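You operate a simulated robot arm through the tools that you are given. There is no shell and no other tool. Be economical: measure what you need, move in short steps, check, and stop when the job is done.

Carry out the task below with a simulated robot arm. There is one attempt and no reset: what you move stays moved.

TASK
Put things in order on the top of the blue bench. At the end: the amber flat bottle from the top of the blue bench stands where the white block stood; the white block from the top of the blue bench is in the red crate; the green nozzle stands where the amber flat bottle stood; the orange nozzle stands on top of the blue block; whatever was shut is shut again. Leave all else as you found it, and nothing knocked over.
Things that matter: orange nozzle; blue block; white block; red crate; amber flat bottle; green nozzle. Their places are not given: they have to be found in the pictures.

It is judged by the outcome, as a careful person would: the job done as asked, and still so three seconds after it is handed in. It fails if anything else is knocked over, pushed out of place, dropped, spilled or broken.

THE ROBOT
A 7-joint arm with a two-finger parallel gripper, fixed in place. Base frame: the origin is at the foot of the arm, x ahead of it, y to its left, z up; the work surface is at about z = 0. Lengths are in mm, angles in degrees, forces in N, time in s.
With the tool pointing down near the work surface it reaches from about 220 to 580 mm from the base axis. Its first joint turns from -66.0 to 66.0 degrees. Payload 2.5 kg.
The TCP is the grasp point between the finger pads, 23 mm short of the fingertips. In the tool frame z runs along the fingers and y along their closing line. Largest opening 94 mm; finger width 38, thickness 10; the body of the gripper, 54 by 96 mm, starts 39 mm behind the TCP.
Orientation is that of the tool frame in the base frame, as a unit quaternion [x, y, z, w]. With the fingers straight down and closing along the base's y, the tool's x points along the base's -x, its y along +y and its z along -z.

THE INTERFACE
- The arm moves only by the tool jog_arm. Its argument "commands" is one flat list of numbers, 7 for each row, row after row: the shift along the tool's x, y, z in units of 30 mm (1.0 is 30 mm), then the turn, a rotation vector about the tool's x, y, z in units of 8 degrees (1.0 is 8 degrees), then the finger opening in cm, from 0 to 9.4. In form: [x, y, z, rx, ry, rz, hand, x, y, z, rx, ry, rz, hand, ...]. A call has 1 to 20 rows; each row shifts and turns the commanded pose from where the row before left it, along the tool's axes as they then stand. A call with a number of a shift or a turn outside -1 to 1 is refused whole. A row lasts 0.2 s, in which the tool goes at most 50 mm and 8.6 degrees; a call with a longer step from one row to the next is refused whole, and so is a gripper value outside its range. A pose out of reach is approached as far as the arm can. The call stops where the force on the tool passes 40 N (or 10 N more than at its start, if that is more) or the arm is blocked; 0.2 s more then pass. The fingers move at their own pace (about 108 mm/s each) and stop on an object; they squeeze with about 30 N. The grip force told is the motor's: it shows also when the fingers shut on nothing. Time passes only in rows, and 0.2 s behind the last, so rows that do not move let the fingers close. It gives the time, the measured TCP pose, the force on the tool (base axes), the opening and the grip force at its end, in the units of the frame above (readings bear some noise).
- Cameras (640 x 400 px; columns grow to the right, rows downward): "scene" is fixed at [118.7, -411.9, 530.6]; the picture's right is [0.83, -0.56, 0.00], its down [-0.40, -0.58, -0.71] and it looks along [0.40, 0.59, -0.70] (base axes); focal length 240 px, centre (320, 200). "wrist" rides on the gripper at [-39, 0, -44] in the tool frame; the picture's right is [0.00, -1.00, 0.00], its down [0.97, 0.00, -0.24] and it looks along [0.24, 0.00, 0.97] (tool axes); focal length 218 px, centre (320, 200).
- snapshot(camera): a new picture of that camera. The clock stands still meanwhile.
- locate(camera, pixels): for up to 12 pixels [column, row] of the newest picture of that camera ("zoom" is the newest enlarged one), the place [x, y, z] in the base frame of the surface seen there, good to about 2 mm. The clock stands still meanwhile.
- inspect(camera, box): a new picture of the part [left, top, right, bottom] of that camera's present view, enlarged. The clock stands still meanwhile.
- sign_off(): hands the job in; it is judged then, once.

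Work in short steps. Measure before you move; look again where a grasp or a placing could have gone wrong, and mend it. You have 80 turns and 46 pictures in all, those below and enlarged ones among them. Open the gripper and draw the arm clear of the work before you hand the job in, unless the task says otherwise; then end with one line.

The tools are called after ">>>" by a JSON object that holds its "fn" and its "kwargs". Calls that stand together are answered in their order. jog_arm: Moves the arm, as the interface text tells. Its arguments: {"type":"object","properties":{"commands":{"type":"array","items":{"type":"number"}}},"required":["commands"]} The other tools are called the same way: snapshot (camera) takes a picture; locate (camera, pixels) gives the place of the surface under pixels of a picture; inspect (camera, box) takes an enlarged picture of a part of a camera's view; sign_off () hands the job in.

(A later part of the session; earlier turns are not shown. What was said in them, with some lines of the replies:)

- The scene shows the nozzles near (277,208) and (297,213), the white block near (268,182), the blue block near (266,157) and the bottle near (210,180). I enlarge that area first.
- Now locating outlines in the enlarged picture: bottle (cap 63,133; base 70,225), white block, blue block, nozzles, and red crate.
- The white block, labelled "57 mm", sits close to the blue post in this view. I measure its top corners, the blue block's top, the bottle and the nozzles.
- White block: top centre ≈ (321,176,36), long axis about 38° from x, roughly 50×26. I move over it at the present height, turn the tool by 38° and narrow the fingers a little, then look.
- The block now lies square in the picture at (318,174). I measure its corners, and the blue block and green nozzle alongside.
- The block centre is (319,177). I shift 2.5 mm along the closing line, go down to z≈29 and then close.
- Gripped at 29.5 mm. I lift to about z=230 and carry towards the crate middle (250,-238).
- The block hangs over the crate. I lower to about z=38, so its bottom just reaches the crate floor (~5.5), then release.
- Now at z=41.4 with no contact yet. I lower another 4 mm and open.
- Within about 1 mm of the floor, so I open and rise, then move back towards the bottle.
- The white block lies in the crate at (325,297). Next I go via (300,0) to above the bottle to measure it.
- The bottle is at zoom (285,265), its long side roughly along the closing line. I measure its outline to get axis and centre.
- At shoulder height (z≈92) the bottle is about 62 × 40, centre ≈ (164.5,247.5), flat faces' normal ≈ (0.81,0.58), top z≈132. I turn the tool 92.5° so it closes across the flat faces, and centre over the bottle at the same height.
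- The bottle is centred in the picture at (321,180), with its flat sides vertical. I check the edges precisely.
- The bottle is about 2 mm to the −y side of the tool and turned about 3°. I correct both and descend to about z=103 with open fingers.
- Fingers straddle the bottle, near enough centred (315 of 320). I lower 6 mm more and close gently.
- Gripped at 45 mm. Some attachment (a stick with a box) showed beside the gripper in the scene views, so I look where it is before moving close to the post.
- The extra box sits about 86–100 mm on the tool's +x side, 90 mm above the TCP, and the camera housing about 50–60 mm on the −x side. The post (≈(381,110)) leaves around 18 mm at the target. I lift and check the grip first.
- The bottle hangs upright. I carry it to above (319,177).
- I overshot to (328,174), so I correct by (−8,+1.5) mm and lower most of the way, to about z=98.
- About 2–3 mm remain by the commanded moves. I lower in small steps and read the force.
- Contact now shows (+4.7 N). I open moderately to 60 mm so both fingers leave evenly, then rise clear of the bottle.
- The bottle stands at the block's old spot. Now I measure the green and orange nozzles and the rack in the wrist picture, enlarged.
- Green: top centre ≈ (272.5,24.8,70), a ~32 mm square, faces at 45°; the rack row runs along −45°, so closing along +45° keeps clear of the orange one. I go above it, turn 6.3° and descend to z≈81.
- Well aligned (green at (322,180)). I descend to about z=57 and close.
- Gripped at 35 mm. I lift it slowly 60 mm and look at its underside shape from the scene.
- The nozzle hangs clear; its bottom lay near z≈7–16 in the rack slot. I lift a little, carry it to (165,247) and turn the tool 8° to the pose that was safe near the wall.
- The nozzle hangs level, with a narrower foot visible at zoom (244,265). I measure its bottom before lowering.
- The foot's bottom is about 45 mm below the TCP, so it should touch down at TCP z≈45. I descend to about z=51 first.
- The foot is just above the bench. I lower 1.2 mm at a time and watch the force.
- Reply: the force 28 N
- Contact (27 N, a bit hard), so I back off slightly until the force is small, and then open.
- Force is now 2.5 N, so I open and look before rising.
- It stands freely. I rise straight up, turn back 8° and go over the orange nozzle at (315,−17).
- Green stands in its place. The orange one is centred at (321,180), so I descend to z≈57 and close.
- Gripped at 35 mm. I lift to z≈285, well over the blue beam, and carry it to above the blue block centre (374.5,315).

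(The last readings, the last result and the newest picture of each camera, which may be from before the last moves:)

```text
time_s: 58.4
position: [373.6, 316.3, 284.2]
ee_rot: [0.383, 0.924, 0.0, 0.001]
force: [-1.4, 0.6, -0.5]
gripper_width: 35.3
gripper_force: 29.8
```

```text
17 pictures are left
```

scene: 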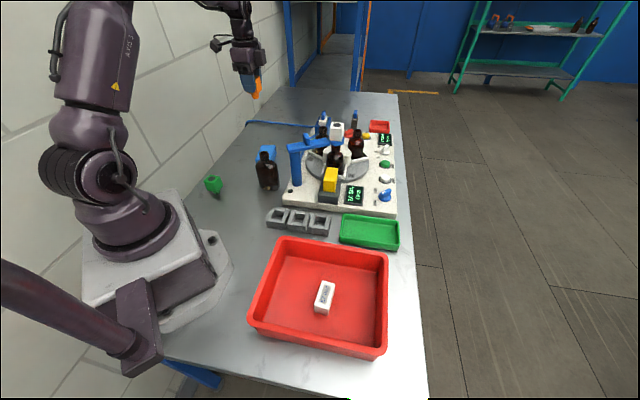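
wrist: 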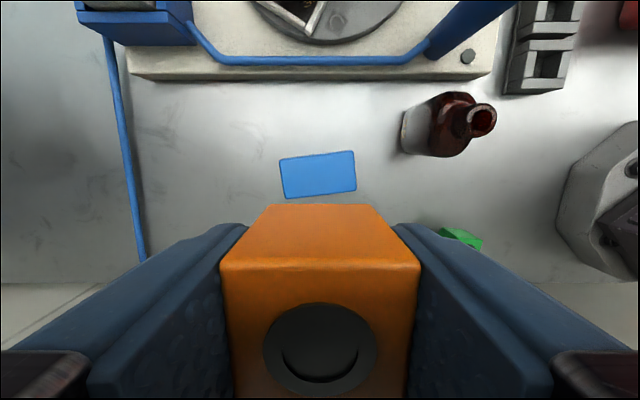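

The blue block's top shows at (280,160)–(357,190). I remeasure its corners and the orange nozzle's front corner.

>>> {"fn": "locate", "kwargs": {"camera": "wrist", "pixels": [[282, 161], [352, 153], [354, 188], [288, 196], [318, 174], [321, 350]]}}

>>> {"fn": "locate", "kwargs": {"camera": "scene", "pixels": [[256, 97], [256, 92], [258, 85], [266, 152]]}}

```text
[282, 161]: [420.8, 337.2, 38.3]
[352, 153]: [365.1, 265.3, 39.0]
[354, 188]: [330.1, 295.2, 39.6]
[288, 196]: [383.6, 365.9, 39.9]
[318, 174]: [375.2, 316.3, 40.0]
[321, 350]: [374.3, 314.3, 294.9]
```

```text
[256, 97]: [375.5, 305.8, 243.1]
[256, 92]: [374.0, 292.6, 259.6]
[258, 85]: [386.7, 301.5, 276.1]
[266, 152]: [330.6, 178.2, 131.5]
```

Block centre ≈ (375,316), top z≈39.6, right under the TCP. Foot contact is expected at TCP z≈86, so I descend to about 94.

>>> {"fn": "jog_arm", "kwargs": {"commands": [0, 0, 0.95, 0, 0, 0, 2, 0, 0, 0.95, 0, 0, 0, 2, 0, 0, 0.95, 0, 0, 0, 2, 0, 0, 0.95, 0, 0, 0, 2, 0, 0, 0.95, 0, 0, 0, 2, 0, 0, 0.95, 0, 0, 0, 2, 0, 0, 0.4, 0, 0, 0, 2, 0, 0, 0.2, 0, 0, 0, 2, 0, 0, 0, 0, 0, 0, 2]}}

>>> {"fn": "inspect", "kwargs": {"camera": "scene", "box": [210, 100, 310, 190]}}

```text
time_s: 60.4
position: [376.0, 314.3, 95.8]
ee_rot: [0.382, 0.924, 0.0, 0.0]
force: [0.3, -0.6, -0.2]
gripper_width: 35.2
gripper_force: 30.0
```

```text
4.44 times, centred on (260, 145) of scene
```

zoom: 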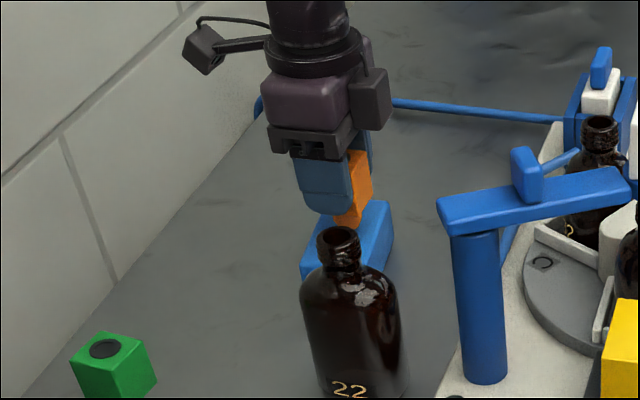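

The nozzle is just over the middle of the block. I lower in small steps with readings.

>>> {"fn": "jog_arm", "kwargs": {"commands": [0, 0, 0.06, 0, 0, 0, 2, 0, 0, 0.06, 0, 0, 0, 2, 0, 0, 0, 0, 0, 0, 2]}}

>>> {"fn": "jog_arm", "kwargs": {"commands": [0, 0, 0.05, 0, 0, 0, 2, 0, 0, 0, 0, 0, 0, 2]}}

>>> {"fn": "jog_arm", "kwargs": {"commands": [0, 0, 0.04, 0, 0, 0, 2, 0, 0, 0, 0, 0, 0, 2]}}

```text
time_s: 61.2
position: [375.7, 315.8, 92.4]
ee_rot: [0.383, 0.924, 0.0, 0.0]
force: [-0.3, 0.4, -0.7]
gripper_width: 35.2
gripper_force: 30.2
```

```text
time_s: 61.8
position: [375.2, 314.6, 89.9]
ee_rot: [0.382, 0.924, 0.0, 0.0]
force: [0.7, 0.2, 0.0]
gripper_width: 35.4
gripper_force: 30.2
```

```text
time_s: 62.4
position: [375.8, 315.1, 89.6]
ee_rot: [0.383, 0.924, 0.0, 0.0]
force: [0.2, 0.5, -0.9]
gripper_width: 34.8
gripper_force: 29.8
```

No contact yet. I continue 1 mm at a time.

>>> {"fn": "jog_arm", "kwargs": {"commands": [0, 0, 0.035, 0, 0, 0, 2, 0, 0, 0, 0, 0, 0, 2]}}

```text
time_s: 63.0
position: [375.4, 315.5, 87.9]
ee_rot: [0.383, 0.924, 0.001, 0.001]
force: [-2.5, -3.7, 15.4]
gripper_width: 35.4
gripper_force: 29.5
```

Contact at 15 N. I back off about 0.4 mm and read again.

>>> {"fn": "jog_arm", "kwargs": {"commands": [0, 0, -0.015, 0, 0, 0, 2, 0, 0, 0, 0, 0, 0, 2]}}

```text
time_s: 63.6
position: [375.4, 315.3, 87.7]
ee_rot: [0.383, 0.924, 0.002, 0.0]
force: [0.0, -2.2, 17.4]
gripper_width: 35.1
gripper_force: 30.4
```

>>> {"fn": "jog_arm", "kwargs": {"commands": [0, 0, -0.02, 0, 0, 0, 2, 0, 0, 0, 0, 0, 0, 2]}}

```text
time_s: 64.2
position: [376.2, 316.1, 88.6]
ee_rot: [0.383, 0.924, 0.001, 0.001]
force: [5.0, 0.4, 13.4]
gripper_width: 35.0
gripper_force: 29.8
```

>>> {"fn": "jog_arm", "kwargs": {"commands": [0, 0, -0.02, 0, 0, 0, 2, 0, 0, 0, 0, 0, 0, 2, 0, 0, 0, 0, 0, 0, 2]}}

>>> {"fn": "inspect", "kwargs": {"camera": "scene", "box": [230, 100, 300, 170]}}

```text
time_s: 65.0
position: [373.9, 314.6, 88.0]
ee_rot: [0.382, 0.924, -0.001, -0.001]
force: [2.0, 1.8, 9.0]
gripper_width: 35.2
gripper_force: 30.1
```

```text
5.71 times, centred on (265, 135) of scene
```

zoom: 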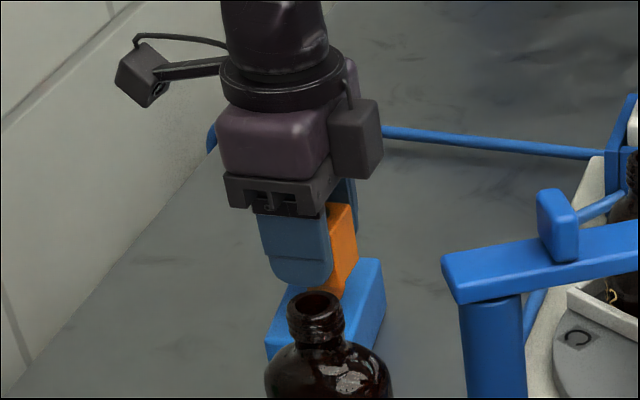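

The force is falling (9 N). One more small back-off.

>>> {"fn": "jog_arm", "kwargs": {"commands": [0, 0, -0.025, 0, 0, 0, 2, 0, 0, 0, 0, 0, 0, 2, 0, 0, 0, 0, 0, 0, 2]}}

```text
time_s: 65.8
position: [375.8, 314.7, 89.9]
ee_rot: [0.383, 0.924, -0.001, 0.0]
force: [-0.6, 1.3, -0.1]
gripper_width: 35.4
gripper_force: 30.2
```

The load is off, and the foot is on or within a fraction of a millimetre of the block. I open and look.

>>> {"fn": "jog_arm", "kwargs": {"commands": [0, 0, 0.01, 0, 0, 0, 2, 0, 0, 0, 0, 0, 0, 4, 0, 0, 0, 0, 0, 0, 5, 0, 0, 0, 0, 0, 0, 7, 0, 0, 0, 0, 0, 0, 7]}}

>>> {"fn": "snapshot", "kwargs": {"camera": "wrist"}}

```text
time_s: 67.0
position: [374.6, 316.2, 90.1]
ee_rot: [0.383, 0.924, 0.0, 0.0]
force: [0.3, -0.3, 0.3]
gripper_width: 70.0
gripper_force: 0.0
```

```text
14 pictures are left
```

wrist: 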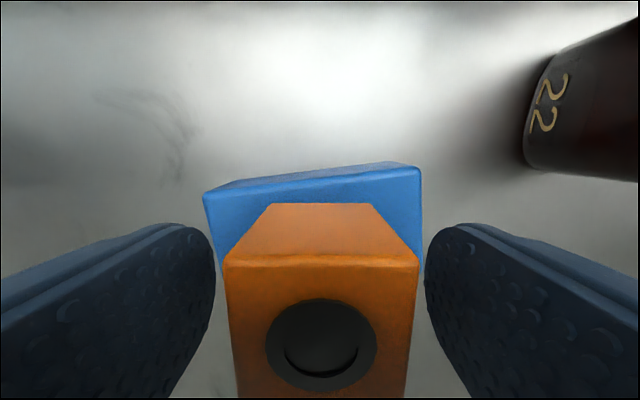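

It stands on the block with the fingers clear. I rise straight up to z≈290 and draw back to near the starting point.

>>> {"fn": "jog_arm", "kwargs": {"commands": [0, 0, -0.4, 0, 0, 0, 7, 0, 0, -0.8, 0, 0, 0, 7, 0, 0, -0.9, 0, 0, 0, 7, 0, 0, -0.9, 0, 0, 0, 7, 0, 0, -0.9, 0, 0, 0, 7, 0, 0, -0.9, 0, 0, 0, 7, 0, 0, -0.9, 0, 0, 0, 7, 0, 0, -0.9, 0, 0, 0, 7, -0.639, -0.926, 0, 0, 0, 0, 7, -0.639, -0.926, 0, 0, 0, 0, 7, -0.639, -0.926, 0, 0, 0, 0, 7, -0.639, -0.926, 0, 0, 0, 0, 7, -0.639, -0.926, 0, 0, 0, 0, 7, -0.639, -0.926, 0, 0, 0, 0, 7, -0.639, -0.926, 0, 0, 0, 0, 7, -0.639, -0.926, 0, 0, 0, 0, 7, 0, 0, 0, 0, 0, 0, 7]}}

>>> {"fn": "snapshot", "kwargs": {"camera": "scene"}}

>>> {"fn": "inspect", "kwargs": {"camera": "scene", "box": [180, 110, 420, 260]}}

```text
time_s: 70.6
position: [325.7, 50.1, 290.9]
ee_rot: [0.382, 0.924, 0.0, 0.0]
force: [0.0, 0.6, -0.1]
gripper_width: 69.9
gripper_force: 0.0
```

```text
13 pictures are left
```

scene: 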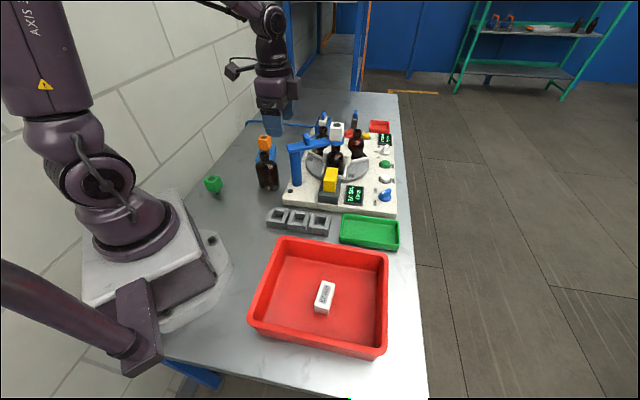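

```text
2.67 times, centred on (300, 185) of scene
```

zoom: 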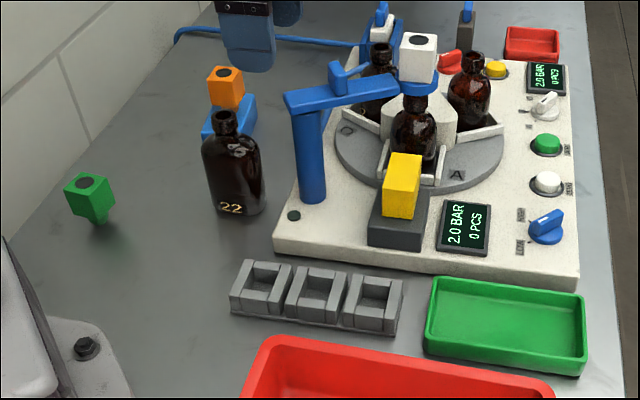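

All four look right; I check positions and levelness of the green and orange nozzles and the bottle.

>>> {"fn": "locate", "kwargs": {"camera": "zoom", "pixels": [[88, 183], [70, 189], [96, 193], [108, 180], [223, 72], [211, 76], [236, 80], [224, 115], [97, 222], [205, 210]]}}

```text
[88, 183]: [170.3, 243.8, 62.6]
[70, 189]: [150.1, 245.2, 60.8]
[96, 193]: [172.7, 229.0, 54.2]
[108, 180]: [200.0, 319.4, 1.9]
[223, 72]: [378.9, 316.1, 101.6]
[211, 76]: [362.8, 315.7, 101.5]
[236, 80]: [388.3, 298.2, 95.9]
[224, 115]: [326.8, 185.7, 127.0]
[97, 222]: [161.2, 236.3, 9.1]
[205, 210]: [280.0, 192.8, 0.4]
```

Measurements agree with the goal: green at about (167,244), orange upright on the block at z≈101, bottle at the old block spot, and the arm is clear. I hand it in.

>>> {"fn": "sign_off", "kwargs": {}}

```text
The job is handed in.
```

The white block is in the red crate, and the amber bottle stands where the block stood. The green nozzle stands where the bottle stood, and the orange nozzle stands on the blue block. I found nothing shut that needed opening, nothing was knocked over, and the arm is drawn clear with the gripper open.
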